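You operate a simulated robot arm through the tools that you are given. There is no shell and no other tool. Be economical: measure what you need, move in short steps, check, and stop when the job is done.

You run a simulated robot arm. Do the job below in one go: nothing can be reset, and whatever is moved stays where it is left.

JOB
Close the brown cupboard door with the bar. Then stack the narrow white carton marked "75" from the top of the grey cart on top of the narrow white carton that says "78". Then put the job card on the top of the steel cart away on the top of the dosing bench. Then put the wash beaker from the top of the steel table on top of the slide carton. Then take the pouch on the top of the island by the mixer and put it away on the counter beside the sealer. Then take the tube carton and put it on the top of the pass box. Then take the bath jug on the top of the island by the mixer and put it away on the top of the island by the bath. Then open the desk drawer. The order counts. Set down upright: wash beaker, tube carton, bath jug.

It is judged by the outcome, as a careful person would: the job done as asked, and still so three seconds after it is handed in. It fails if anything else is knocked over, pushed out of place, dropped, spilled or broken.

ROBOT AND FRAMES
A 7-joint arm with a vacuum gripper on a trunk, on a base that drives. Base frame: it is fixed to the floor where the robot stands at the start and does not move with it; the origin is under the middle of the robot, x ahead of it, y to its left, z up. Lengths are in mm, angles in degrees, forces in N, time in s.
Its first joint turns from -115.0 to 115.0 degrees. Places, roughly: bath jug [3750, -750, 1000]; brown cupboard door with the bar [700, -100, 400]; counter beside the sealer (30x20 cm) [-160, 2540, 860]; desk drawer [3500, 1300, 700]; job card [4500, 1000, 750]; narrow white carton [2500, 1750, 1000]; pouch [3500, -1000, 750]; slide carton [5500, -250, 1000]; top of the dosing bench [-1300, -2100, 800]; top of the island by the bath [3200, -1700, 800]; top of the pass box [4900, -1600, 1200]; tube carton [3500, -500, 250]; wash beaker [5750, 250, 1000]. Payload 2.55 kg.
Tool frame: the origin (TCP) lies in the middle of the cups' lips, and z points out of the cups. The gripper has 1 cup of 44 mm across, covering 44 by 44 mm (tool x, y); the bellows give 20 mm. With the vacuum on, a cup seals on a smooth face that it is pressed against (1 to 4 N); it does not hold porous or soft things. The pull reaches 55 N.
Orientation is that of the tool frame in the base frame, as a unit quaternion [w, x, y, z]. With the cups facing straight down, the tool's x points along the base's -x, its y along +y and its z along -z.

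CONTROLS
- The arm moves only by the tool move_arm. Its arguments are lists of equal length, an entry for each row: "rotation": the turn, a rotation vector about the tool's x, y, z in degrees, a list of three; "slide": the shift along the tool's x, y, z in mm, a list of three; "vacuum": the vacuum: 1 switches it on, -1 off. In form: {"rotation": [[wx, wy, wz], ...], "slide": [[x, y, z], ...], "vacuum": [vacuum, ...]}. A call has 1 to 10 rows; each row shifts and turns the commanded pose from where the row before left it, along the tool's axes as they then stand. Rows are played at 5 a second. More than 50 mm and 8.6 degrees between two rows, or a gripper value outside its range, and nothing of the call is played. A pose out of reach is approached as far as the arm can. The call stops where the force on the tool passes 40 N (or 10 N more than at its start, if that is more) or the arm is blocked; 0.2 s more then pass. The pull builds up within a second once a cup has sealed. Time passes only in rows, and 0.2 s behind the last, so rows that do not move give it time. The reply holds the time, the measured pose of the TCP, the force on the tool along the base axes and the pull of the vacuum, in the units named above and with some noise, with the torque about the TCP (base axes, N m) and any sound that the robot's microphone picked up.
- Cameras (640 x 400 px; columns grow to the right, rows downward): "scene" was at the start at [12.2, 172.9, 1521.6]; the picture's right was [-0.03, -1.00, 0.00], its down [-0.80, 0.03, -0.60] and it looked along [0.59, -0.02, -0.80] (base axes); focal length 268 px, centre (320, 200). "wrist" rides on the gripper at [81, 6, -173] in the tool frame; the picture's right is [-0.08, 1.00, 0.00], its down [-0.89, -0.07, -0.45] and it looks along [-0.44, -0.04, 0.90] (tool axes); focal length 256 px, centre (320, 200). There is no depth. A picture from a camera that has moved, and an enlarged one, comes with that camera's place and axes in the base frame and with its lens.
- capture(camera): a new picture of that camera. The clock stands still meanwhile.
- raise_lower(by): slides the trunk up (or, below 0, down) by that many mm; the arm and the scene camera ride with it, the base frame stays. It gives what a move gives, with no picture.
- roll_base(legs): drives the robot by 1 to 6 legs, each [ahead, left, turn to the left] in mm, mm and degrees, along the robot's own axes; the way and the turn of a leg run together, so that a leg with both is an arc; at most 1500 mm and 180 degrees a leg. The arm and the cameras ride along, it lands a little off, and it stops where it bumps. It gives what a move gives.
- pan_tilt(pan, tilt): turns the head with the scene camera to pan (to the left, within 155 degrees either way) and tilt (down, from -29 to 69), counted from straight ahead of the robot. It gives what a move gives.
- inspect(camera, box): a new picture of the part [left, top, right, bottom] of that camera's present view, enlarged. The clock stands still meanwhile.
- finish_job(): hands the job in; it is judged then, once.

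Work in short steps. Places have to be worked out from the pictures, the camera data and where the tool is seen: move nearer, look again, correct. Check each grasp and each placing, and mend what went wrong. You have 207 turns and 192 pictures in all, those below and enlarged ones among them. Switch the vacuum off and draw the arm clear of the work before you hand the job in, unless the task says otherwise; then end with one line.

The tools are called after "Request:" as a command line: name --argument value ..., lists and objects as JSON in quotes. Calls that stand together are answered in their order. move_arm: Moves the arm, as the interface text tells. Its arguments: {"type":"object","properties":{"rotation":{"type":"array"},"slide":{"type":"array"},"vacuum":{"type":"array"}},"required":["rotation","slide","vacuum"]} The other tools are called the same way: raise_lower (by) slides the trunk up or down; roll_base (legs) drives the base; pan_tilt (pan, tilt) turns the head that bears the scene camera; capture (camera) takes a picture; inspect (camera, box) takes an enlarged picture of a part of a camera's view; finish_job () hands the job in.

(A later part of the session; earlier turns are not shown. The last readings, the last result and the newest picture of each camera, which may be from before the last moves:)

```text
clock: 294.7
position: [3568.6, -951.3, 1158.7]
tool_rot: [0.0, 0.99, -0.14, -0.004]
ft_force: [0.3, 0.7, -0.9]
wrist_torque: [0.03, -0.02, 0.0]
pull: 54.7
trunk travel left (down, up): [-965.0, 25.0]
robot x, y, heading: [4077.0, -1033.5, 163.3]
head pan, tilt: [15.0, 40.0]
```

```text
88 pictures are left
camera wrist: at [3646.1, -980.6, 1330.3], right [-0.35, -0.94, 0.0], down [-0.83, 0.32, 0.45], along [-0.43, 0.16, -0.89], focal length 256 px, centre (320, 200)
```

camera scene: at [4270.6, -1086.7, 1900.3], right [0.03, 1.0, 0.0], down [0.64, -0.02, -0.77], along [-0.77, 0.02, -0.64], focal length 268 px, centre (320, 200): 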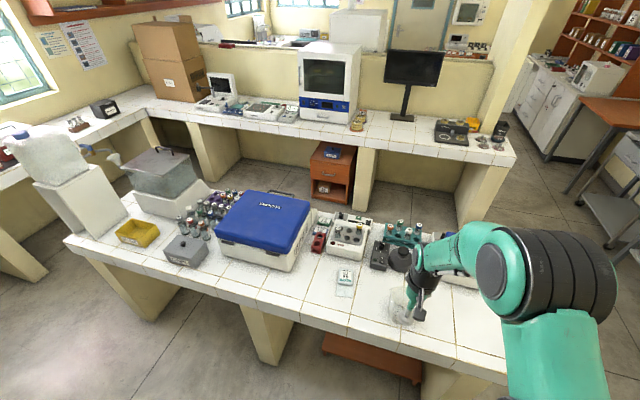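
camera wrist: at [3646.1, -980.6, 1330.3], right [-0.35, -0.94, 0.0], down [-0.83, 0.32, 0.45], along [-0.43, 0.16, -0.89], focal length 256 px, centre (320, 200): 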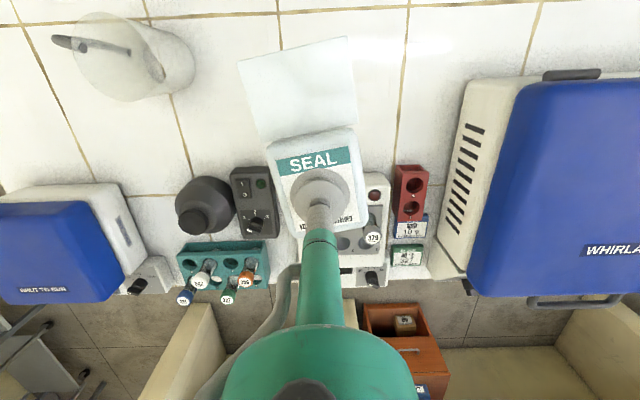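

Pouch held. Retract and drive out of the aisle, back along the corridor.

Request:
move_arm --rotation '[[0, 0, 0], [0, 0, 0], [0, 0, 0]]' --slide '[[40, 0, 0], [40, 0, 0], [40, 0, 0]]' --vacuum '[1, 1, 1]'

Request:
roll_base --legs '[[-290, 0, 0], [0, 0, -83], [1150, 0, 0], [0, 0, 73], [1150, 0, 0], [1150, 0, 0]]'

```text
clock: 295.5
position: [3686.6, -986.4, 1156.5]
tool_rot: [0.0, 0.99, -0.139, -0.006]
ft_force: [0.7, 0.7, -1.3]
wrist_torque: [0.01, 0.01, 0.01]
pull: 54.8
trunk travel left (down, up): [-965.0, 25.0]
robot x, y, heading: [4072.3, -1034.2, 163.7]
head pan, tilt: [15.0, 40.0]
```

```text
clock: 320.5
position: [2133.6, 1083.3, 1155.6]
tool_rot: [-0.001, 0.979, -0.203, -0.004]
ft_force: [-0.9, 0.4, -1.0]
wrist_torque: [0.01, -0.01, 0.01]
pull: 55.2
trunk travel left (down, up): [-965.0, 25.0]
robot x, y, heading: [2511.7, 984.9, 156.2]
head pan, tilt: [15.0, 40.0]
```

Request:
roll_base --legs '[[0, 0, 6], [1000, 0, 0], [621, 0, 0]]'

Request:
pan_tilt --pan 0 --tilt 35

Request:
capture --camera "scene"

```text
clock: 329.4
position: [557.6, 1518.9, 1155.9]
tool_rot: [0.0, 0.989, -0.147, -0.006]
ft_force: [-0.5, 0.2, -0.5]
wrist_torque: [-0.01, 0.01, -0.01]
pull: 55.4
trunk travel left (down, up): [-965.0, 25.0]
robot x, y, heading: [944.3, 1468.0, 163.1]
head pan, tilt: [15.0, 40.0]
```

```text
clock: 330.2
position: [557.5, 1519.0, 1154.9]
tool_rot: [0.0, 0.989, -0.146, -0.005]
ft_force: [0.1, 0.2, -0.4]
wrist_torque: [-0.04, 0.02, 0.02]
pull: 55.0
trunk travel left (down, up): [-965.0, 25.0]
robot x, y, heading: [945.7, 1465.9, 163.0]
head pan, tilt: [0.0, 35.0]
```

```text
87 pictures are left
camera scene: at [866.6, 1303.3, 1887.9], right [0.29, 0.96, 0.0], down [0.55, -0.17, -0.82], along [-0.78, 0.24, -0.57], focal length 268 px, centre (320, 200)
```

scene: 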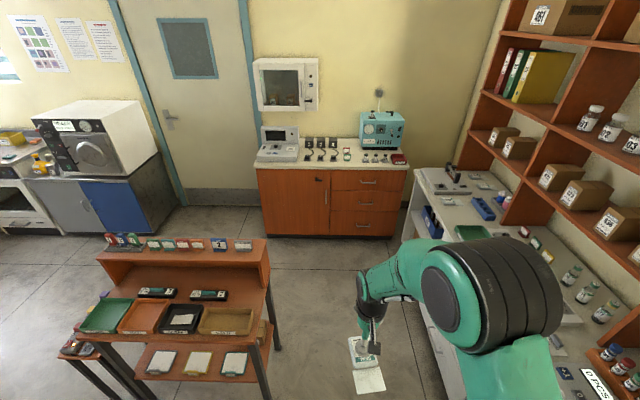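

Drive on between the tray island and the counter, then turn to face the counter near the sealer.

Request:
roll_base --legs '[[1300, 0, 0], [0, 0, -89]]'

Request:
pan_tilt --pan 0 --tilt 45

Request:
capture --camera "scene"

Request:
capture --camera "wrist"

```text
clock: 340.6
position: [-280.2, 2228.9, 1155.8]
tool_rot: [0.004, -0.607, 0.795, 0.004]
ft_force: [-0.6, -0.4, -0.4]
wrist_torque: [0.03, 0.01, 0.01]
pull: 54.6
trunk travel left (down, up): [-965.0, 25.0]
robot x, y, heading: [-321.3, 1837.9, 74.3]
head pan, tilt: [0.0, 35.0]
```

```text
clock: 341.3
position: [-280.3, 2229.5, 1155.8]
tool_rot: [0.004, -0.607, 0.795, 0.004]
ft_force: [0.0, 0.7, -0.5]
wrist_torque: [0.04, -0.01, 0.01]
pull: 55.0
trunk travel left (down, up): [-965.0, 25.0]
robot x, y, heading: [-322.3, 1842.6, 74.4]
head pan, tilt: [0.0, 45.0]
```

```text
86 pictures are left
camera scene: at [-490.0, 1906.7, 1873.1], right [0.96, -0.27, 0.0], down [-0.19, -0.68, -0.71], along [0.19, 0.68, -0.71], focal length 268 px, centre (320, 200)
```

scene: 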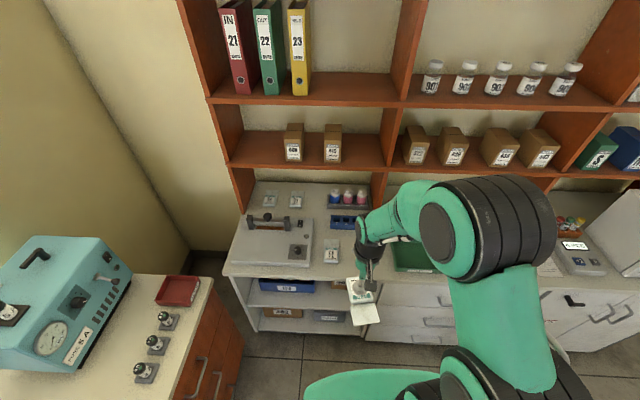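

```text
85 pictures are left
camera wrist: at [-307.3, 2151.9, 1328.4], right [-0.94, 0.34, 0.0], down [0.3, 0.84, 0.45], along [0.15, 0.43, -0.89], focal length 256 px, centre (320, 200)
```

wrist: 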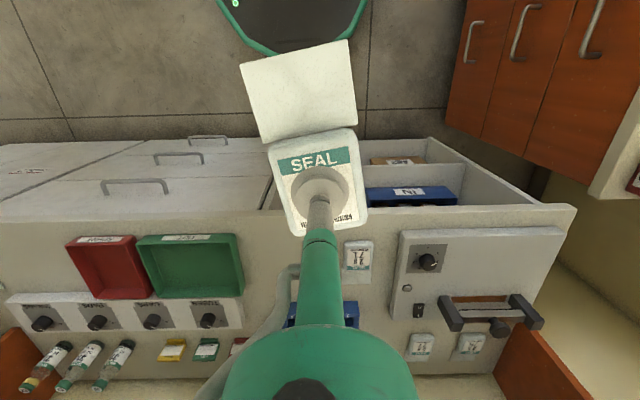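

The free patch beside the sealer is between the other pouch (≈(-263,2537)) and the green tray (left edge ≈(-9,2476)). Target ≈(-117,2534). Move base closer.

Request:
roll_base --legs '[[0, -80, 0], [220, 0, 0]]'

Request:
capture --camera "wrist"

Request:
capture --camera "scene"

```text
clock: 343.7
position: [-142.9, 2420.0, 1155.7]
tool_rot: [0.004, -0.606, 0.795, 0.005]
ft_force: [0.3, 0.7, -0.9]
wrist_torque: [-0.02, -0.01, 0.02]
pull: 55.4
trunk travel left (down, up): [-965.0, 25.0]
robot x, y, heading: [-187.0, 2032.2, 74.4]
head pan, tilt: [0.0, 45.0]
```

```text
84 pictures are left
camera wrist: at [-169.2, 2342.3, 1328.5], right [-0.94, 0.34, 0.0], down [0.31, 0.84, 0.45], along [0.15, 0.43, -0.89], focal length 256 px, centre (320, 200)
```

wrist: 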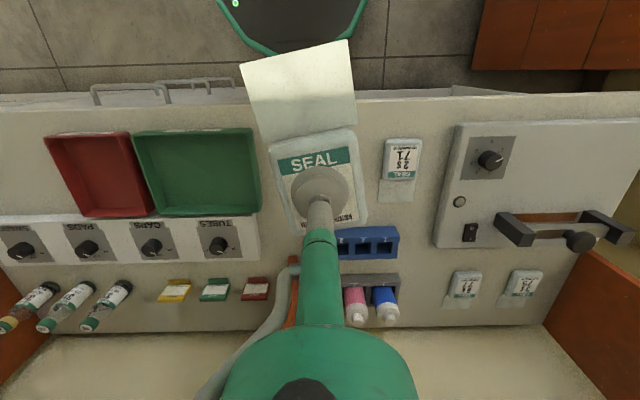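

```text
83 pictures are left
camera scene: at [-352.4, 2097.4, 1873.1], right [0.96, -0.27, 0.0], down [-0.19, -0.68, -0.71], along [0.19, 0.68, -0.71], focal length 268 px, centre (320, 200)
```

scene: 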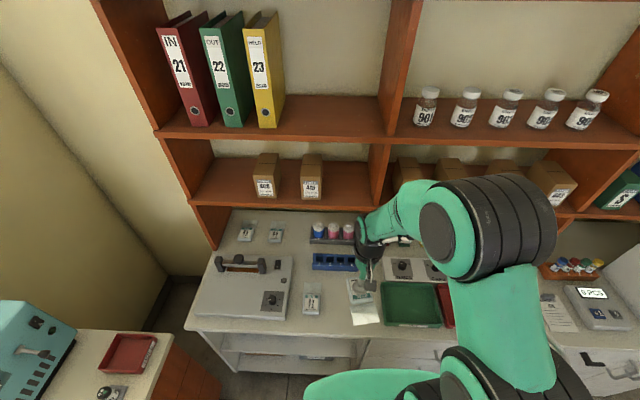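

Column ahead is free. Extend 114 mm and lower the trunk 200.

Request:
move_arm --rotation '[[0, 0, 0], [0, 0, 0], [0, 0, 0]]' --slide '[[-38, 0, 0], [-38, 0, 0], [-38, 0, 0]]' --vacuum '[1, 1, 1]'

Request:
raise_lower --by -210

Request:
capture --camera "wrist"

Request:
capture --camera "scene"

```text
clock: 344.5
position: [-110.9, 2530.6, 1155.3]
tool_rot: [0.003, -0.606, 0.796, 0.003]
ft_force: [0.3, -0.5, -0.1]
wrist_torque: [-0.04, 0.03, -0.03]
pull: 54.6
trunk travel left (down, up): [-965.0, 25.0]
robot x, y, heading: [-187.0, 2027.8, 74.4]
head pan, tilt: [0.0, 45.0]
```

```text
clock: 346.7
position: [-111.4, 2528.5, 947.0]
tool_rot: [0.004, -0.606, 0.795, 0.004]
ft_force: [-0.4, 0.1, -0.9]
wrist_torque: [0.0, 0.01, -0.02]
pull: 54.8
trunk travel left (down, up): [-755.0, 235.0]
robot x, y, heading: [-188.9, 2028.7, 74.3]
head pan, tilt: [0.0, 45.0]
```

```text
82 pictures are left
camera wrist: at [-138.6, 2451.5, 1119.5], right [-0.94, 0.34, 0.0], down [0.31, 0.84, 0.45], along [0.15, 0.43, -0.89], focal length 256 px, centre (320, 200)
```

wrist: 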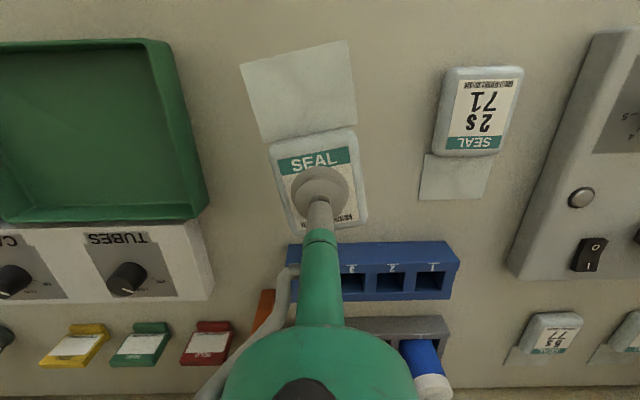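

```text
81 pictures are left
camera scene: at [-352.4, 2097.5, 1663.1], right [0.96, -0.27, 0.0], down [-0.19, -0.68, -0.71], along [0.19, 0.68, -0.71], focal length 268 px, centre (320, 200)
```

scene: 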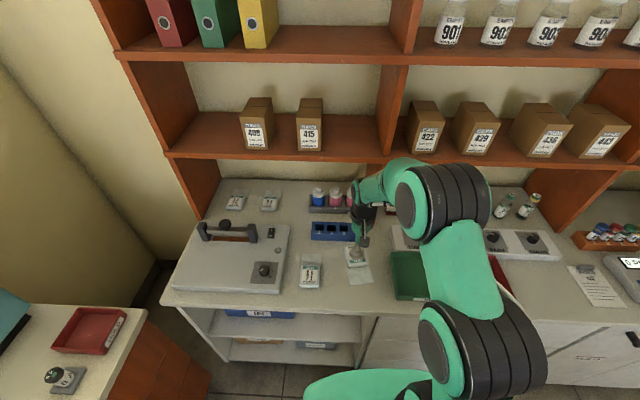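

Clear. Descend in small steps.

Request:
move_arm --rotation '[[0, 0, 0], [0, 0, 0], [0, 0, 0], [0, 0, 0], [0, 0, 0], [0, 0, 0]]' --slide '[[0, 0, 25], [0, 0, 15], [0, 0, 8], [0, 0, 5], [0, 0, 4], [0, 0, 4]]' --vacuum '[1, 1, 1, 1, 1, 1]'

Request:
inspect --camera "scene" --box '[290, 210, 410, 310]'

```text
clock: 348.1
position: [-111.7, 2530.5, 887.1]
tool_rot: [0.003, -0.606, 0.796, 0.003]
ft_force: [-0.2, 0.4, -0.7]
wrist_torque: [-0.01, 0.01, 0.0]
pull: 55.2
trunk travel left (down, up): [-755.0, 235.0]
robot x, y, heading: [-188.7, 2027.7, 74.1]
head pan, tilt: [0.0, 45.0]
```

```text
4.00 times, centred on (350, 260) of scene
camera zoom: at [-352.4, 2097.7, 1663.1], right [0.96, -0.27, 0.0], down [-0.19, -0.68, -0.71], along [0.19, 0.68, -0.71], focal length 1074 px, centre (200, -40)
```

zoom: 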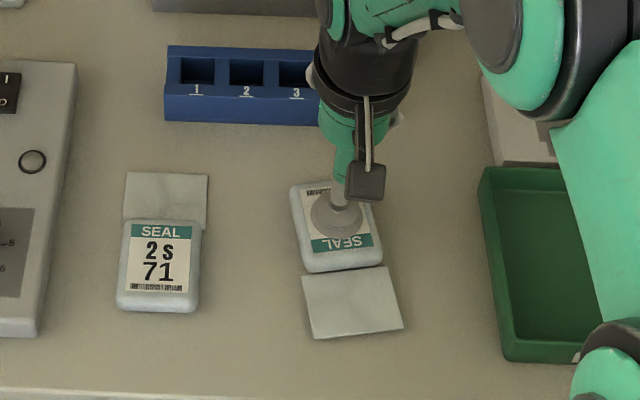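

Request:
move_arm --rotation '[[0, 0, 0], [0, 0, 0], [0, 0, 0], [0, 0, 0]]' --slide '[[0, 0, 3], [0, 0, 3], [0, 0, 2.5], [0, 0, 2]]' --vacuum '[1, 1, 1, 1]'

```text
clock: 349.1
position: [-111.8, 2530.2, 878.8]
tool_rot: [0.005, -0.606, 0.795, 0.006]
ft_force: [-2.9, -3.3, 24.9]
wrist_torque: [-0.54, 0.0, -0.04]
pull: 54.6
trunk travel left (down, up): [-755.0, 235.0]
robot x, y, heading: [-188.1, 2033.5, 74.1]
head pan, tilt: [0.0, 45.0]
```

Contact. Release and rise.

Request:
move_arm --rotation '[[0, 0, 0], [0, 0, 0], [0, 0, 0], [0, 0, 0], [0, 0, 0], [0, 0, 0], [0, 0, 0]]' --slide '[[0, 0, -3], [0, 0, 0], [0, 0, 0], [0, 0, 0], [0, 0, -8], [0, 0, -40], [0, 0, -40]]' --vacuum '[-1, -1, -1, -1, -1, -1, -1]'

Request:
raise_lower --by 200

Request:
move_arm --rotation '[[0, 0, 0], [0, 0, 0], [0, 0, 0]]' --slide '[[40, 0, 0], [40, 0, 0], [40, 0, 0]]' --vacuum '[-1, -1, -1]'

Request:
capture --camera "wrist"

```text
clock: 350.7
position: [-112.7, 2528.1, 965.1]
tool_rot: [0.002, -0.606, 0.795, 0.003]
ft_force: [0.2, -0.1, 0.9]
wrist_torque: [0.02, 0.01, 0.0]
pull: 0.1
trunk travel left (down, up): [-755.0, 235.0]
robot x, y, heading: [-187.9, 2034.6, 74.3]
head pan, tilt: [0.0, 45.0]
```

```text
clock: 352.9
position: [-112.5, 2529.0, 1165.3]
tool_rot: [0.003, -0.606, 0.796, 0.004]
ft_force: [-0.9, -0.6, -0.3]
wrist_torque: [0.02, 0.03, -0.03]
pull: 0.0
trunk travel left (down, up): [-955.0, 35.0]
robot x, y, heading: [-185.6, 2032.9, 74.2]
head pan, tilt: [0.0, 45.0]
```

```text
clock: 353.7
position: [-145.9, 2411.3, 1163.8]
tool_rot: [0.004, -0.606, 0.796, 0.004]
ft_force: [0.3, 0.9, -0.3]
wrist_torque: [0.03, -0.03, -0.01]
pull: 0.0
trunk travel left (down, up): [-955.0, 35.0]
robot x, y, heading: [-183.4, 2031.2, 74.5]
head pan, tilt: [0.0, 45.0]
```

```text
79 pictures are left
camera wrist: at [-173.2, 2334.1, 1336.3], right [-0.94, 0.34, 0.0], down [0.31, 0.84, 0.45], along [0.15, 0.43, -0.89], focal length 256 px, centre (320, 200)
```

wrist: 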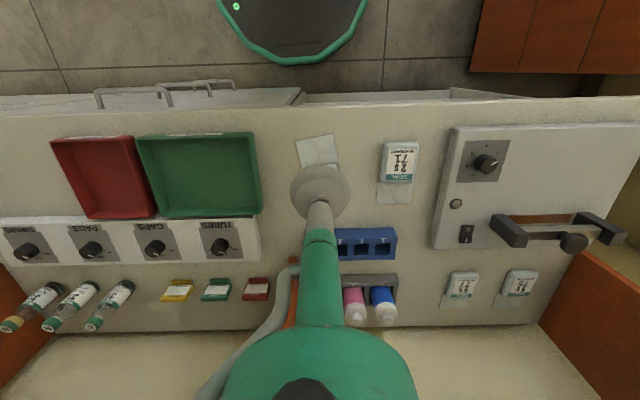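

Pouch placed. Next the tube carton on the low shelf under the island; drive back along the corridor.

Request:
roll_base --legs '[[-220, 0, 0], [0, 0, -90.7], [1416, 0, 0], [1416, 0, 0], [0, 0, -42]]'

Request:
pan_tilt --pan 0 --tilt 35

Request:
capture --camera "scene"

```text
clock: 374.4
position: [2717.6, 727.1, 1163.6]
tool_rot: [0.005, 0.479, 0.878, -0.002]
ft_force: [-0.3, -0.2, -0.9]
wrist_torque: [-0.02, 0.03, -0.01]
pull: 0.0
trunk travel left (down, up): [-955.0, 35.0]
robot x, y, heading: [2459.0, 1012.9, -57.9]
head pan, tilt: [0.0, 45.0]
```

```text
clock: 375.1
position: [2717.7, 727.5, 1164.0]
tool_rot: [0.004, 0.479, 0.878, 0.0]
ft_force: [1.2, -0.5, 0.4]
wrist_torque: [0.0, -0.01, 0.02]
pull: 0.1
trunk travel left (down, up): [-955.0, 35.0]
robot x, y, heading: [2461.9, 1014.9, -57.7]
head pan, tilt: [0.0, 35.0]
```

```text
78 pictures are left
camera scene: at [2622.7, 1082.3, 1877.8], right [-0.85, -0.53, 0.0], down [-0.31, 0.49, -0.82], along [0.44, -0.69, -0.57], focal length 268 px, centre (320, 200)
```

scene: 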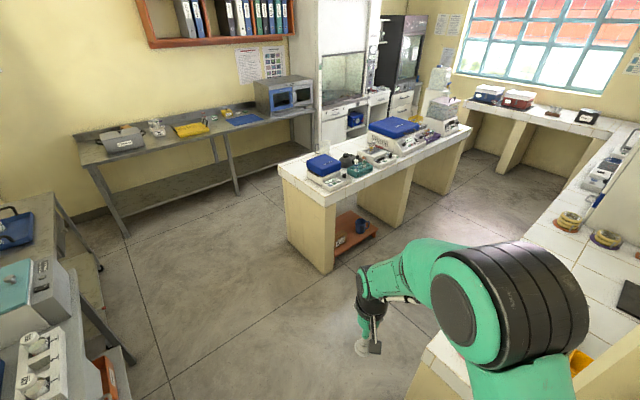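

Request:
inspect --camera "scene" --box '[280, 150, 440, 280]'

Request:
inspect --camera "scene" --box '[290, 0, 480, 150]'

```text
3.08 times, centred on (360, 215) of scene
camera zoom: at [2622.7, 1082.3, 1877.8], right [-0.85, -0.53, 0.0], down [-0.31, 0.49, -0.82], along [0.44, -0.69, -0.57], focal length 826 px, centre (197, 154)
```

zoom: 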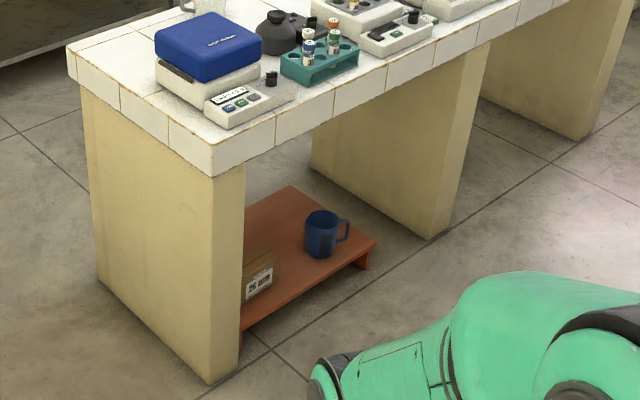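

```text
2.67 times, centred on (385, 75) of scene
camera zoom: at [2622.7, 1082.3, 1877.8], right [-0.85, -0.53, 0.0], down [-0.31, 0.49, -0.82], along [0.44, -0.69, -0.57], focal length 716 px, centre (147, 533)
```

zoom: 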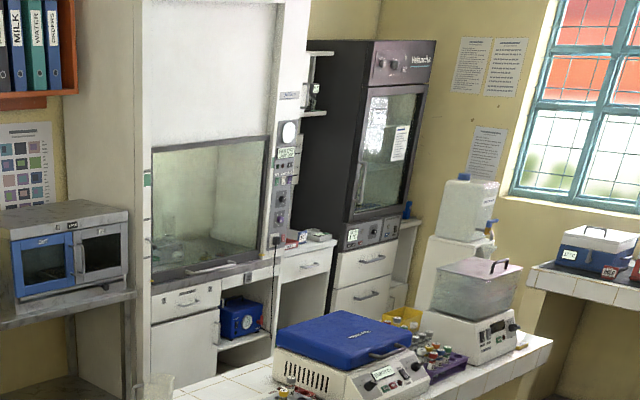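

The tube carton sits on the low orange shelf, west side. I go into the west aisle between bench and island, then face the island.

Request:
roll_base --legs '[[0, 0, 8.3], [676, 0, 0], [0, 0, -56.4], [720, 0, 0], [0, 0, 90]]'

Request:
pan_tilt --pan 0 --tilt 55

Request:
capture --camera "scene"

Request:
capture --camera "wrist"

```text
clock: 389.4
position: [3067.3, -272.6, 1164.1]
tool_rot: [0.005, 0.159, 0.987, 0.0]
ft_force: [0.4, 0.3, 0.1]
wrist_torque: [0.0, -0.02, 0.02]
pull: 0.1
trunk travel left (down, up): [-955.0, 35.0]
robot x, y, heading: [2685.3, -210.5, -18.4]
head pan, tilt: [0.0, 35.0]
```

```text
clock: 390.2
position: [3067.4, -271.5, 1163.3]
tool_rot: [0.004, 0.159, 0.987, 0.0]
ft_force: [-0.4, 1.0, 0.3]
wrist_torque: [0.02, -0.04, -0.03]
pull: 0.1
trunk travel left (down, up): [-955.0, 35.0]
robot x, y, heading: [2687.8, -214.5, -18.4]
head pan, tilt: [0.0, 55.0]
```

```text
75 pictures are left
camera scene: at [2753.3, -49.9, 1849.7], right [-0.32, -0.95, 0.0], down [-0.78, 0.26, -0.57], along [0.54, -0.18, -0.82], focal length 268 px, centre (320, 200)
```

scene: 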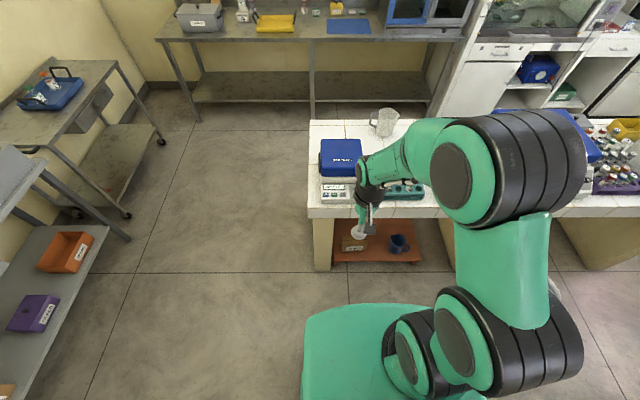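

```text
74 pictures are left
camera wrist: at [2991.9, -240.3, 1335.9], right [0.39, 0.92, 0.0], down [0.82, -0.35, 0.45], along [0.42, -0.17, -0.89], focal length 256 px, centre (320, 200)
```

wrist: 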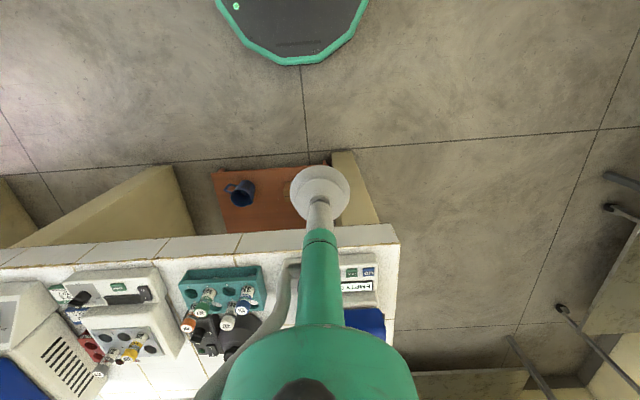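

Request:
inspect --camera "scene" --box '[300, 190, 440, 280]'

```text
4.44 times, centred on (370, 235) of scene
camera zoom: at [2753.3, -49.9, 1849.7], right [-0.32, -0.95, 0.0], down [-0.78, 0.26, -0.57], along [0.54, -0.18, -0.82], focal length 1193 px, centre (98, 44)
```

zoom: 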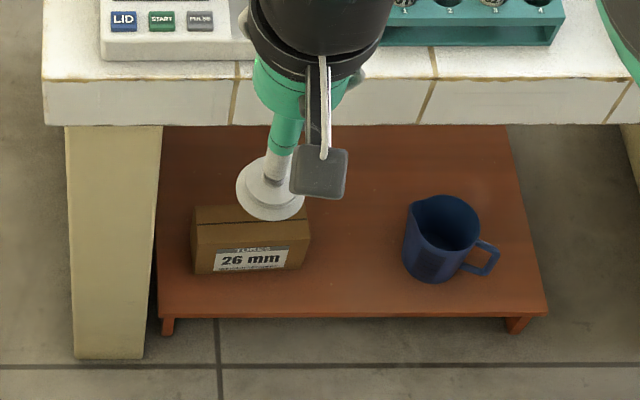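

Carton "TUBES 26 mm" on the shelf. Lower the trunk with the tool outside the slab edge, to view and approach at low height.

Request:
raise_lower --by -400

Request:
raise_lower --by -380

Request:
capture --camera "scene"

Request:
capture --camera "wrist"

```text
clock: 394.1
position: [3067.2, -272.0, 762.0]
tool_rot: [0.004, 0.159, 0.987, 0.0]
ft_force: [0.3, 0.3, 0.0]
wrist_torque: [0.04, -0.01, -0.03]
pull: 0.1
trunk travel left (down, up): [-555.0, 435.0]
robot x, y, heading: [2685.4, -210.5, -18.7]
head pan, tilt: [0.0, 55.0]
```

```text
clock: 397.8
position: [3067.4, -272.0, 383.5]
tool_rot: [0.005, 0.159, 0.987, 0.0]
ft_force: [0.8, -0.5, 0.0]
wrist_torque: [-0.05, 0.04, -0.04]
pull: 0.1
trunk travel left (down, up): [-175.0, 815.0]
robot x, y, heading: [2686.4, -211.1, -18.6]
head pan, tilt: [0.0, 55.0]
```

```text
72 pictures are left
camera scene: at [2753.2, -49.9, 1069.7], right [-0.32, -0.95, 0.0], down [-0.78, 0.26, -0.57], along [0.54, -0.18, -0.82], focal length 268 px, centre (320, 200)
```

scene: 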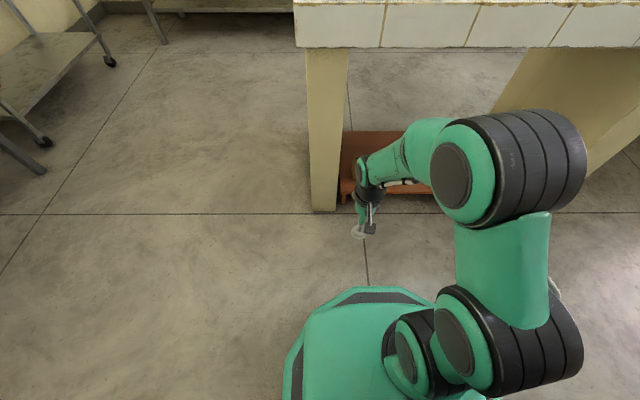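

```text
71 pictures are left
camera wrist: at [2991.8, -240.3, 556.0], right [0.39, 0.92, 0.0], down [0.82, -0.35, 0.45], along [0.42, -0.17, -0.89], focal length 256 px, centre (320, 200)
```

wrist: 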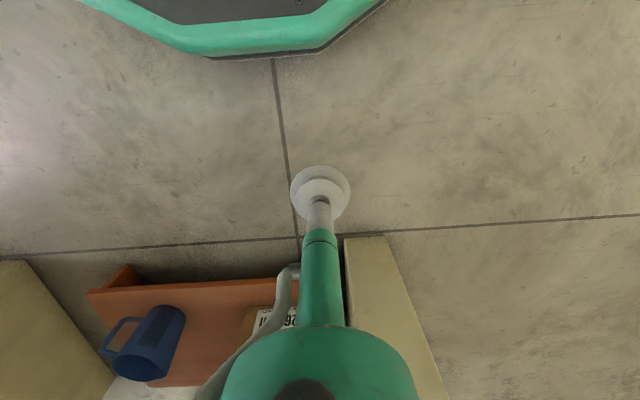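

Move base right ~150 mm along the aisle to align with the carton and look again.

Request:
roll_base --legs '[[0, -130, 2], [40, 0, 0]]'

Request:
move_arm --rotation '[[0, 0, 0], [0, 0, 0], [0, 0, 0]]' --slide '[[0, -40, 0], [0, -40, 0], [0, -40, 0]]' --vacuum '[-1, -1, -1]'

Request:
capture --camera "wrist"

Request:
capture --camera "scene"

```text
clock: 399.5
position: [3066.9, -393.6, 383.0]
tool_rot: [0.005, 0.139, 0.99, 0.0]
ft_force: [-0.8, 0.0, 0.4]
wrist_torque: [0.02, 0.01, -0.01]
pull: 0.2
trunk travel left (down, up): [-175.0, 815.0]
robot x, y, heading: [2683.2, -351.8, -16.6]
head pan, tilt: [0.0, 55.0]
```

```text
clock: 400.3
position: [3032.7, -507.9, 385.6]
tool_rot: [0.005, 0.14, 0.99, 0.0]
ft_force: [-0.3, 0.2, -0.1]
wrist_torque: [0.02, 0.03, 0.02]
pull: 0.0
trunk travel left (down, up): [-175.0, 815.0]
robot x, y, heading: [2683.1, -346.8, -16.6]
head pan, tilt: [0.0, 55.0]
```

```text
70 pictures are left
camera wrist: at [2956.6, -479.5, 558.2], right [0.35, 0.94, 0.0], down [0.83, -0.31, 0.45], along [0.42, -0.16, -0.89], focal length 256 px, centre (320, 200)
```

wrist: 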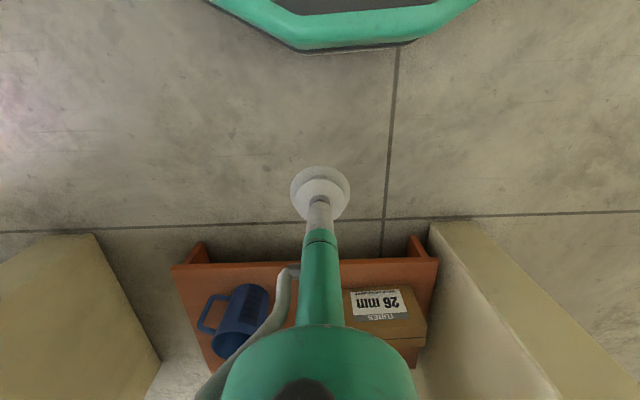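

```text
69 pictures are left
camera scene: at [2744.1, -184.3, 1069.6], right [-0.28, -0.96, 0.0], down [-0.79, 0.23, -0.57], along [0.55, -0.16, -0.82], focal length 268 px, centre (320, 200)
```

scene: 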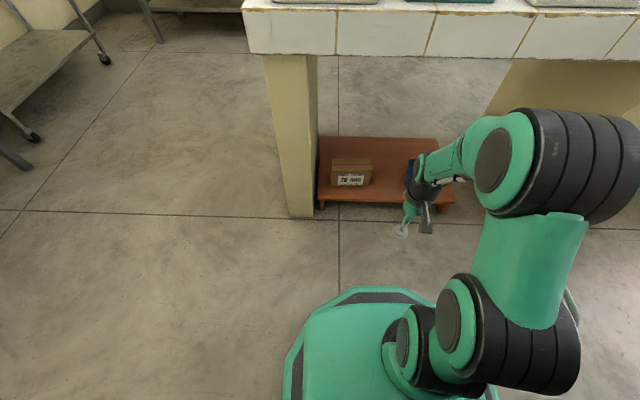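

Request:
inspect --camera "wrist" --box '[320, 260, 460, 390]'

Request:
inspect --camera "scene" --box '[300, 130, 420, 220]'

```text
3.08 times, centred on (390, 325) of wrist
camera zoom: at [2956.6, -479.5, 558.2], right [0.35, 0.94, 0.0], down [0.83, -0.31, 0.45], along [0.42, -0.16, -0.89], focal length 788 px, centre (105, -185)
```

zoom: 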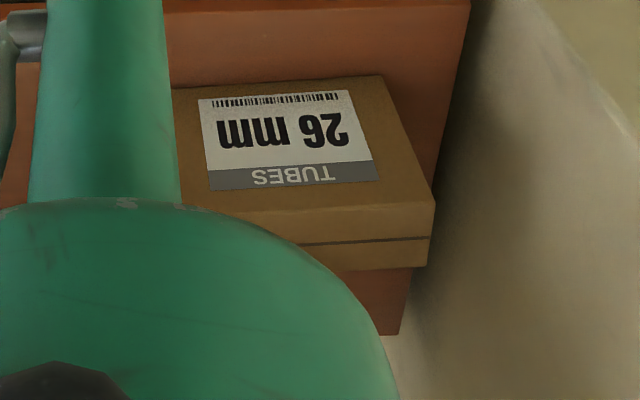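

```text
4.44 times, centred on (360, 175) of scene
camera zoom: at [2744.1, -184.3, 1069.6], right [-0.28, -0.96, 0.0], down [-0.79, 0.23, -0.57], along [0.55, -0.16, -0.82], focal length 1193 px, centre (142, 311)
```

zoom: 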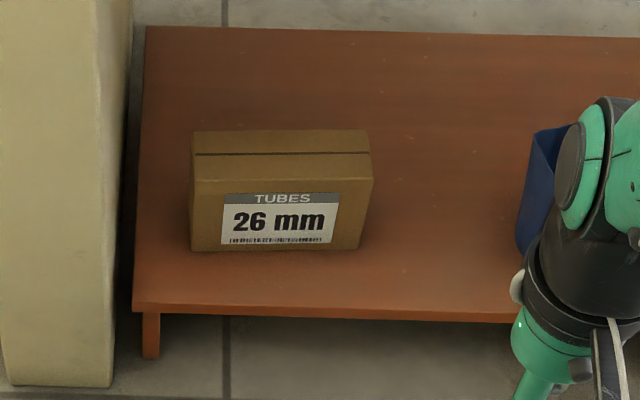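

Carton top ≈168×69 mm, centre ≈(3446,-525,225). I lower a bit, extend the arm outside the slab, then drive it in underneath.

Request:
raise_lower --by -70

Request:
move_arm --rotation '[[0, 0, 0], [0, 0, 0], [0, 0, 0], [0, 0, 0]]' --slide '[[-35, 25, 0], [-35, 25, 0], [-35, 25, 0], [-35, 25, 0]]' --vacuum '[-1, -1, -1, -1]'

Request:
pan_tilt --pan 0 --tilt 40

Request:
capture --camera "scene"

Request:
capture --camera "wrist"

```text
clock: 401.4
position: [3034.3, -507.1, 316.0]
tool_rot: [0.004, 0.14, 0.99, 0.0]
ft_force: [0.7, 0.3, 0.1]
wrist_torque: [0.0, 0.0, -0.01]
pull: 0.0
trunk travel left (down, up): [-105.0, 885.0]
robot x, y, heading: [2681.3, -349.3, -16.1]
head pan, tilt: [0.0, 55.0]
```

```text
clock: 402.4
position: [3197.3, -450.1, 315.6]
tool_rot: [0.005, 0.139, 0.99, 0.0]
ft_force: [0.2, -0.6, 1.0]
wrist_torque: [0.01, -0.01, -0.02]
pull: 0.1
trunk travel left (down, up): [-105.0, 885.0]
robot x, y, heading: [2685.5, -347.6, -16.0]
head pan, tilt: [0.0, 55.0]
```

```text
clock: 403.2
position: [3196.4, -450.6, 315.7]
tool_rot: [0.004, 0.139, 0.99, 0.001]
ft_force: [-0.3, -0.5, 0.2]
wrist_torque: [0.01, -0.03, 0.0]
pull: 0.1
trunk travel left (down, up): [-105.0, 885.0]
robot x, y, heading: [2681.1, -348.8, -16.4]
head pan, tilt: [0.0, 40.0]
```

```text
66 pictures are left
camera scene: at [2756.5, -188.1, 1020.3], right [-0.28, -0.96, 0.0], down [-0.62, 0.18, -0.77], along [0.73, -0.22, -0.64], focal length 268 px, centre (320, 200)
```

scene: 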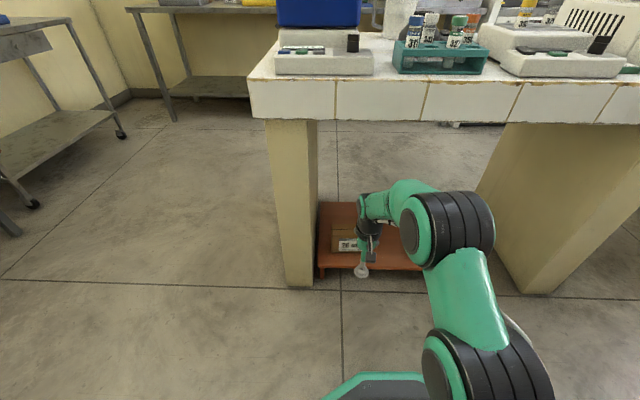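

```text
65 pictures are left
camera wrist: at [3120.7, -420.6, 487.8], right [0.35, 0.94, 0.0], down [0.83, -0.31, 0.45], along [0.43, -0.16, -0.89], focal length 256 px, centre (320, 200)
```

wrist: 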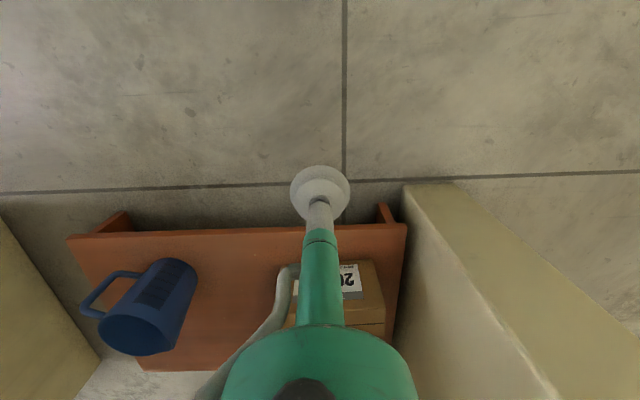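

Lateral alignment is right; carton centre is ~260 mm straight ahead. Drive in 200 and check.

Request:
roll_base --legs '[[200, 0, 0]]'

Request:
capture --camera "wrist"

```text
clock: 404.8
position: [3392.4, -499.6, 314.3]
tool_rot: [0.005, 0.135, 0.991, 0.001]
ft_force: [-0.4, 0.0, 0.4]
wrist_torque: [0.01, 0.01, 0.0]
pull: 0.0
trunk travel left (down, up): [-105.0, 885.0]
robot x, y, heading: [2877.1, -405.8, -15.8]
head pan, tilt: [0.0, 40.0]
```

```text
64 pictures are left
camera wrist: at [3315.1, -472.0, 487.8], right [0.34, 0.94, 0.0], down [0.84, -0.31, 0.45], along [0.43, -0.15, -0.89], focal length 256 px, centre (320, 200)
```

wrist: 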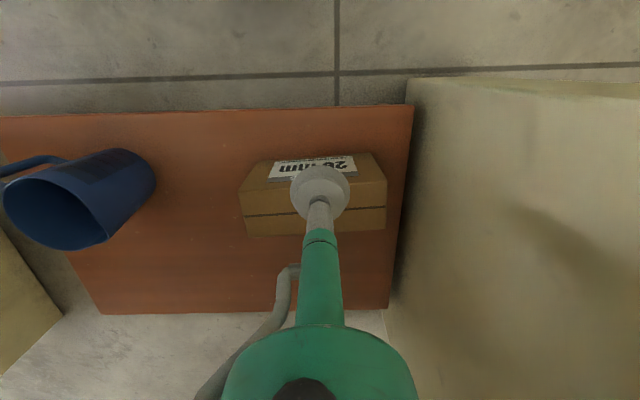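

Request:
roll_base --legs '[[50, 0, 0]]'

Request:
move_arm --rotation '[[0, 0, 0], [0, 0, 0]]' --slide '[[-8, -4, 15], [-8, -4, 20]]' --vacuum '[-1, -1]'

Request:
capture --camera "wrist"

```text
clock: 405.9
position: [3422.7, -508.1, 312.6]
tool_rot: [-0.004, 0.134, 0.991, 0.0]
ft_force: [0.7, 0.1, 0.2]
wrist_torque: [0.01, 0.01, 0.01]
pull: 0.1
trunk travel left (down, up): [-105.0, 885.0]
robot x, y, heading: [2921.2, -416.4, -15.6]
head pan, tilt: [0.0, 40.0]
stopped in leg 1: the robot was blocked; the commanded pose is now the measured one
```

```text
clock: 406.5
position: [3440.5, -521.9, 272.7]
tool_rot: [-0.008, 0.133, 0.991, 0.001]
ft_force: [0.4, 1.4, 0.1]
wrist_torque: [-0.03, 0.0, -0.04]
pull: 0.1
trunk travel left (down, up): [-105.0, 885.0]
robot x, y, heading: [2919.8, -415.5, -15.9]
head pan, tilt: [0.0, 40.0]
```

```text
63 pictures are left
camera wrist: at [3367.2, -494.9, 446.6], right [0.34, 0.94, 0.0], down [0.85, -0.31, 0.43], along [0.41, -0.15, -0.9], focal length 256 px, centre (320, 200)
```

wrist: 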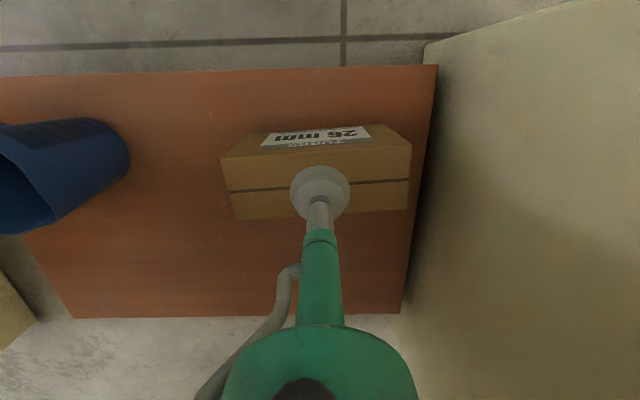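

Base was blocked lightly; relieve by backing 8 mm, then adjust with the arm and descend with vacuum.

Request:
roll_base --legs '[[-8, 0, 0]]'

Request:
move_arm --rotation '[[0, 0, 0], [0, 0, 0], [0, 0, 0], [0, 0, 0], [0, 0, 0], [0, 0, 0]]' --slide '[[-10, 0, 10], [-9, 0, 10], [0, 0, 10], [0, 0, 7], [0, 0, 5], [0, 0, 4]]' --vacuum '[-1, -1, 1, 1, 1, 1]'

```text
clock: 407.2
position: [3430.7, -518.1, 272.5]
tool_rot: [-0.006, 0.133, 0.991, 0.001]
ft_force: [-0.3, -0.1, -0.3]
wrist_torque: [0.0, -0.02, 0.01]
pull: 0.0
trunk travel left (down, up): [-105.0, 885.0]
robot x, y, heading: [2913.5, -417.7, -15.8]
head pan, tilt: [0.0, 40.0]
```

```text
clock: 408.6
position: [3448.3, -522.3, 227.8]
tool_rot: [-0.006, 0.132, 0.991, 0.001]
ft_force: [-4.0, 2.9, 7.1]
wrist_torque: [-0.17, 0.16, -0.1]
pull: 55.6
trunk travel left (down, up): [-105.0, 885.0]
robot x, y, heading: [2910.9, -414.9, -16.0]
head pan, tilt: [0.0, 40.0]
```

Sealed. Lift 60 mm, check, then back straight out.

Request:
move_arm --rotation '[[0, 0, 0], [0, 0, 0], [0, 0, 0]]' --slide '[[0, 0, -10], [0, 0, -25], [0, 0, -25]]' --vacuum '[1, 1, 1]'

Request:
capture --camera "wrist"

```text
clock: 409.4
position: [3450.2, -523.8, 286.2]
tool_rot: [-0.007, 0.133, 0.991, 0.001]
ft_force: [0.0, -0.1, -4.3]
wrist_torque: [0.03, 0.0, 0.01]
pull: 54.7
trunk travel left (down, up): [-105.0, 885.0]
robot x, y, heading: [2913.7, -412.8, -15.7]
head pan, tilt: [0.0, 40.0]
```

```text
62 pictures are left
camera wrist: at [3376.6, -497.5, 460.9], right [0.34, 0.94, 0.0], down [0.85, -0.3, 0.43], along [0.41, -0.15, -0.9], focal length 256 px, centre (320, 200)
```

wrist: 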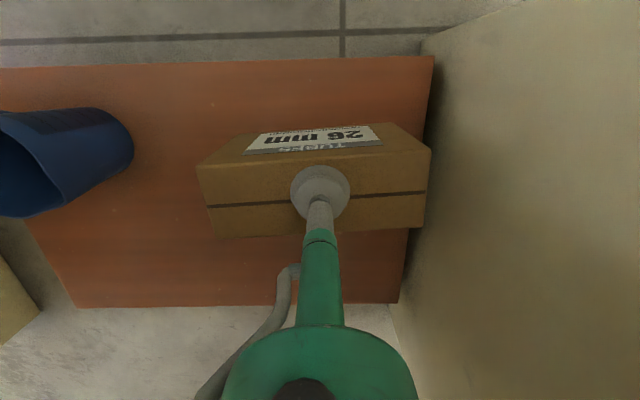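

Back out, retract the arm to clear the slab edge.

Request:
roll_base --legs '[[-225, 0, 0]]'

Request:
move_arm --rotation '[[0, 0, 0], [0, 0, 0], [0, 0, 0], [0, 0, 0]]' --slide '[[40, 0, -5], [40, 0, -5], [40, 0, -5], [40, 0, -5]]' --vacuum '[1, 1, 1, 1]'

Request:
capture --camera "scene"

```text
clock: 411.1
position: [3238.9, -467.6, 286.0]
tool_rot: [-0.006, 0.135, 0.991, 0.001]
ft_force: [-0.2, -0.3, -3.5]
wrist_torque: [0.02, -0.01, 0.02]
pull: 54.6
trunk travel left (down, up): [-105.0, 885.0]
robot x, y, heading: [2701.9, -356.9, -15.8]
head pan, tilt: [0.0, 40.0]
```

```text
clock: 412.1
position: [3084.3, -426.8, 307.5]
tool_rot: [-0.006, 0.134, 0.991, 0.0]
ft_force: [0.4, 0.3, -3.6]
wrist_torque: [0.02, 0.01, 0.02]
pull: 55.1
trunk travel left (down, up): [-105.0, 885.0]
robot x, y, heading: [2703.7, -356.8, -15.6]
head pan, tilt: [0.0, 40.0]
```

```text
61 pictures are left
camera scene: at [2773.5, -194.0, 1020.3], right [-0.27, -0.96, 0.0], down [-0.62, 0.18, -0.77], along [0.74, -0.21, -0.64], focal length 268 px, centre (320, 200)
```

scene: 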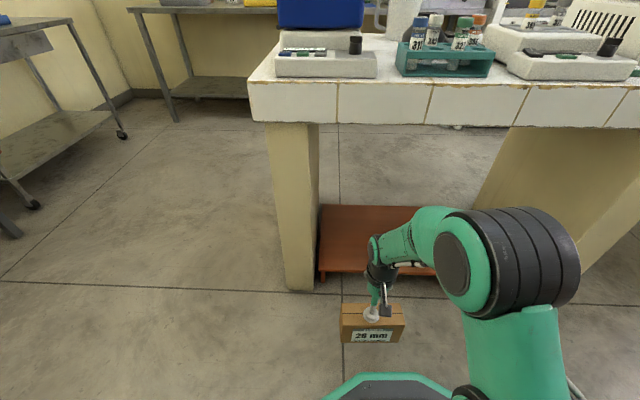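

Carton is held well. Raise the trunk fully, then drive around the island's north end to the east side.

Request:
raise_lower --by 400

Request:
raise_lower --by 400

Request:
roll_base --legs '[[0, 0, 90], [760, 0, 0], [0, 0, -88.5], [810, 0, 0], [810, 0, 0], [0, 0, -83]]'

Request:
pan_tilt --pan 30 --tilt 30

Request:
capture --camera "scene"

```text
clock: 415.9
position: [3084.5, -426.3, 707.1]
tool_rot: [-0.006, 0.135, 0.991, 0.001]
ft_force: [-1.2, 0.9, -3.7]
wrist_torque: [0.05, 0.03, -0.02]
pull: 54.9
trunk travel left (down, up): [-505.0, 485.0]
robot x, y, heading: [2701.1, -354.6, -15.7]
head pan, tilt: [0.0, 40.0]
```

```text
clock: 419.8
position: [3084.0, -427.1, 1107.4]
tool_rot: [-0.006, 0.135, 0.991, 0.001]
ft_force: [0.2, 0.7, -2.4]
wrist_torque: [0.0, 0.02, 0.03]
pull: 54.6
trunk travel left (down, up): [-905.0, 85.0]
robot x, y, heading: [2701.7, -355.7, -15.9]
head pan, tilt: [0.0, 40.0]
```

```text
clock: 442.5
position: [4483.7, -429.1, 1108.2]
tool_rot: [-0.004, 0.722, 0.692, 0.004]
ft_force: [0.4, 0.4, -3.3]
wrist_torque: [0.02, -0.03, 0.01]
pull: 54.7
trunk travel left (down, up): [-905.0, 85.0]
robot x, y, heading: [4467.4, -36.9, -92.9]
head pan, tilt: [0.0, 40.0]
```

```text
clock: 443.5
position: [4484.0, -427.8, 1107.5]
tool_rot: [-0.005, 0.722, 0.692, 0.004]
ft_force: [0.6, 0.4, -3.9]
wrist_torque: [0.06, -0.03, 0.03]
pull: 54.9
trunk travel left (down, up): [-905.0, 85.0]
robot x, y, heading: [4466.1, -36.4, -92.6]
head pan, tilt: [30.0, 30.0]
```

```text
60 pictures are left
camera scene: at [4686.0, -71.9, 1835.6], right [-0.89, -0.46, 0.0], down [-0.23, 0.45, -0.87], along [0.39, -0.77, -0.5], focal length 268 px, centre (320, 200)
```

scene: 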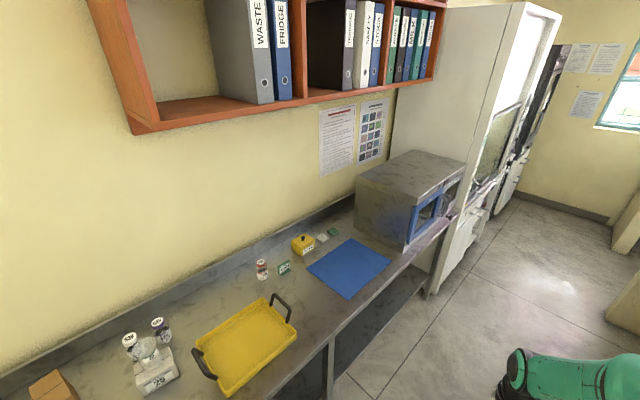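

The pass box is the steel box with the blue-framed door; top z≈1138, its front about flush with the table edge near (4763,-1320). I drive down the aisle, turn to face it at a distance.

Request:
roll_base --legs '[[0, 0, -8], [1355, 0, 0], [0, 0, 85]]'

Request:
raise_lower --by 85

Request:
move_arm --rotation '[[0, 0, 0], [0, 0, 0], [0, 0, 0]]' --slide '[[0, 0, -40], [0, 0, -40], [0, 0, -35]]' --vacuum '[1, 1, 1]'

Request:
pan_tilt --pan 0 --tilt 40

Request:
capture --camera "scene"

Request:
capture --camera "wrist"

```text
clock: 454.7
position: [4571.3, -1464.1, 1108.1]
tool_rot: [-0.007, 0.136, 0.991, 0.001]
ft_force: [0.5, -0.3, -3.1]
wrist_torque: [0.0, 0.02, -0.02]
pull: 54.8
trunk travel left (down, up): [-905.0, 85.0]
robot x, y, heading: [4191.5, -1395.1, -15.9]
head pan, tilt: [30.0, 30.0]
```

```text
clock: 455.9
position: [4571.5, -1463.6, 1192.9]
tool_rot: [-0.006, 0.135, 0.991, 0.001]
ft_force: [0.9, 0.7, -4.2]
wrist_torque: [0.0, 0.03, -0.01]
pull: 55.1
trunk travel left (down, up): [-990.0, 0.0]
robot x, y, heading: [4190.5, -1392.1, -15.8]
head pan, tilt: [30.0, 30.0]
```

```text
clock: 456.7
position: [4570.3, -1462.1, 1312.0]
tool_rot: [-0.007, 0.134, 0.991, 0.0]
ft_force: [0.5, 0.4, -3.1]
wrist_torque: [0.04, 0.0, -0.04]
pull: 54.9
trunk travel left (down, up): [-990.0, 0.0]
robot x, y, heading: [4189.3, -1393.1, -15.8]
head pan, tilt: [30.0, 30.0]
```

```text
clock: 457.6
position: [4571.5, -1462.0, 1310.6]
tool_rot: [-0.005, 0.133, 0.991, 0.002]
ft_force: [0.4, -0.2, -3.6]
wrist_torque: [0.03, 0.01, 0.02]
pull: 55.0
trunk travel left (down, up): [-990.0, 0.0]
robot x, y, heading: [4189.6, -1392.2, -15.3]
head pan, tilt: [0.0, 40.0]
```

```text
59 pictures are left
camera scene: at [4260.4, -1231.8, 1905.3], right [-0.27, -0.96, 0.0], down [-0.62, 0.17, -0.77], along [0.74, -0.21, -0.64], focal length 268 px, centre (320, 200)
```

scene: 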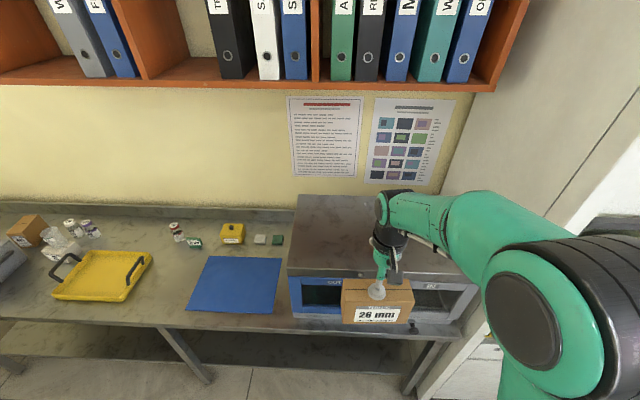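

```text
58 pictures are left
camera wrist: at [4497.6, -1435.6, 1485.0], right [0.34, 0.94, 0.0], down [0.85, -0.31, 0.43], along [0.41, -0.15, -0.9], focal length 256 px, centre (320, 200)
```

wrist: 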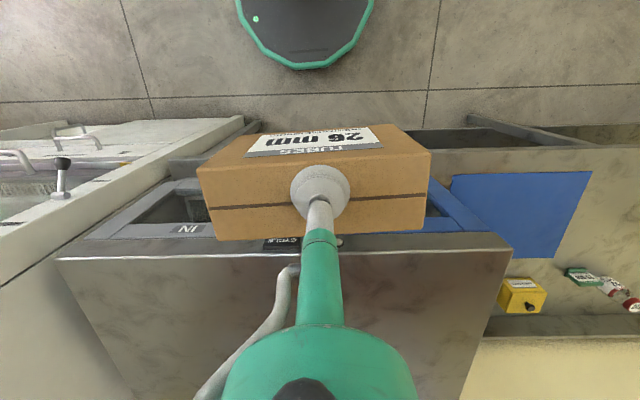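

Top of the pass box is ≈1195. The carton bottom is only just above that; try raising the arm further here.

Request:
move_arm --rotation '[[0, 0, 0], [0, 0, 0], [0, 0, 0]]' --slide '[[10, 0, -15], [0, 0, -15], [0, 0, -10]]' --vacuum '[1, 1, 1]'

Request:
inspect --camera "scene" --box '[270, 180, 490, 350]'

```text
clock: 458.4
position: [4559.9, -1461.1, 1323.5]
tool_rot: [-0.006, 0.134, 0.991, 0.0]
ft_force: [0.1, -0.3, -3.2]
wrist_torque: [0.02, 0.03, 0.02]
pull: 54.5
out of reach, approached as far as the arm can: row 1, 2, 3
trunk travel left (down, up): [-990.0, 0.0]
robot x, y, heading: [4188.4, -1393.7, -16.0]
head pan, tilt: [0.0, 40.0]
```

```text
2.35 times, centred on (380, 265) of scene
camera zoom: at [4260.3, -1231.9, 1905.3], right [-0.27, -0.96, 0.0], down [-0.62, 0.18, -0.77], along [0.74, -0.21, -0.64], focal length 632 px, centre (179, 47)
```

zoom: 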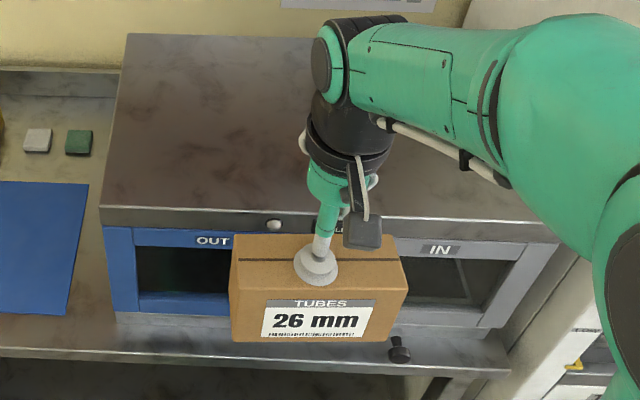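

The arm tops out at z≈1323, leaving ~25–50 mm clearance over the pass box top. Drive forward slowly in two parts with a check.

Request:
roll_base --legs '[[90, 0, 0]]'

Request:
capture --camera "wrist"

Request:
inspect --camera "scene" --box '[250, 180, 490, 350]'

```text
clock: 459.6
position: [4648.4, -1485.1, 1323.7]
tool_rot: [-0.006, 0.135, 0.991, 0.001]
ft_force: [0.2, -0.3, -2.8]
wrist_torque: [0.02, 0.0, -0.02]
pull: 55.3
trunk travel left (down, up): [-990.0, 0.0]
robot x, y, heading: [4278.1, -1420.4, -15.9]
head pan, tilt: [0.0, 40.0]
```

```text
56 pictures are left
camera wrist: at [4574.5, -1458.1, 1498.2], right [0.34, 0.94, 0.0], down [0.85, -0.31, 0.43], along [0.41, -0.15, -0.9], focal length 256 px, centre (320, 200)
```

wrist: 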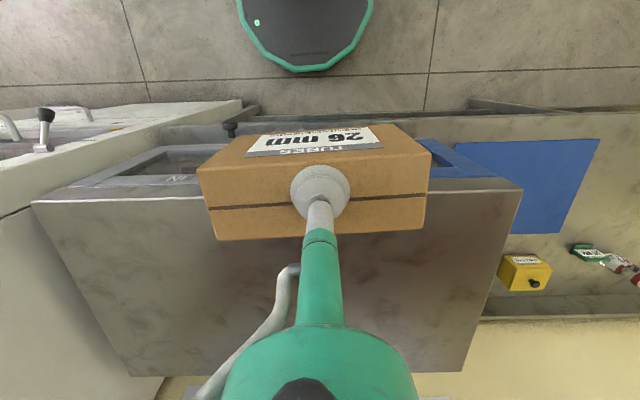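

```text
2.35 times, centred on (370, 265) of scene
camera zoom: at [4347.6, -1256.7, 1905.3], right [-0.27, -0.96, 0.0], down [-0.62, 0.18, -0.77], along [0.74, -0.21, -0.64], focal length 632 px, centre (202, 47)
```

zoom: 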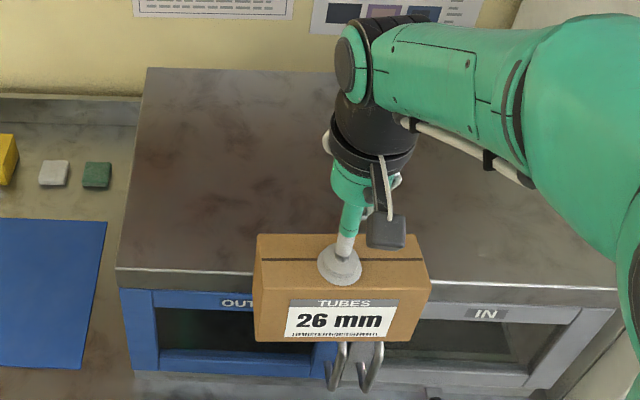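

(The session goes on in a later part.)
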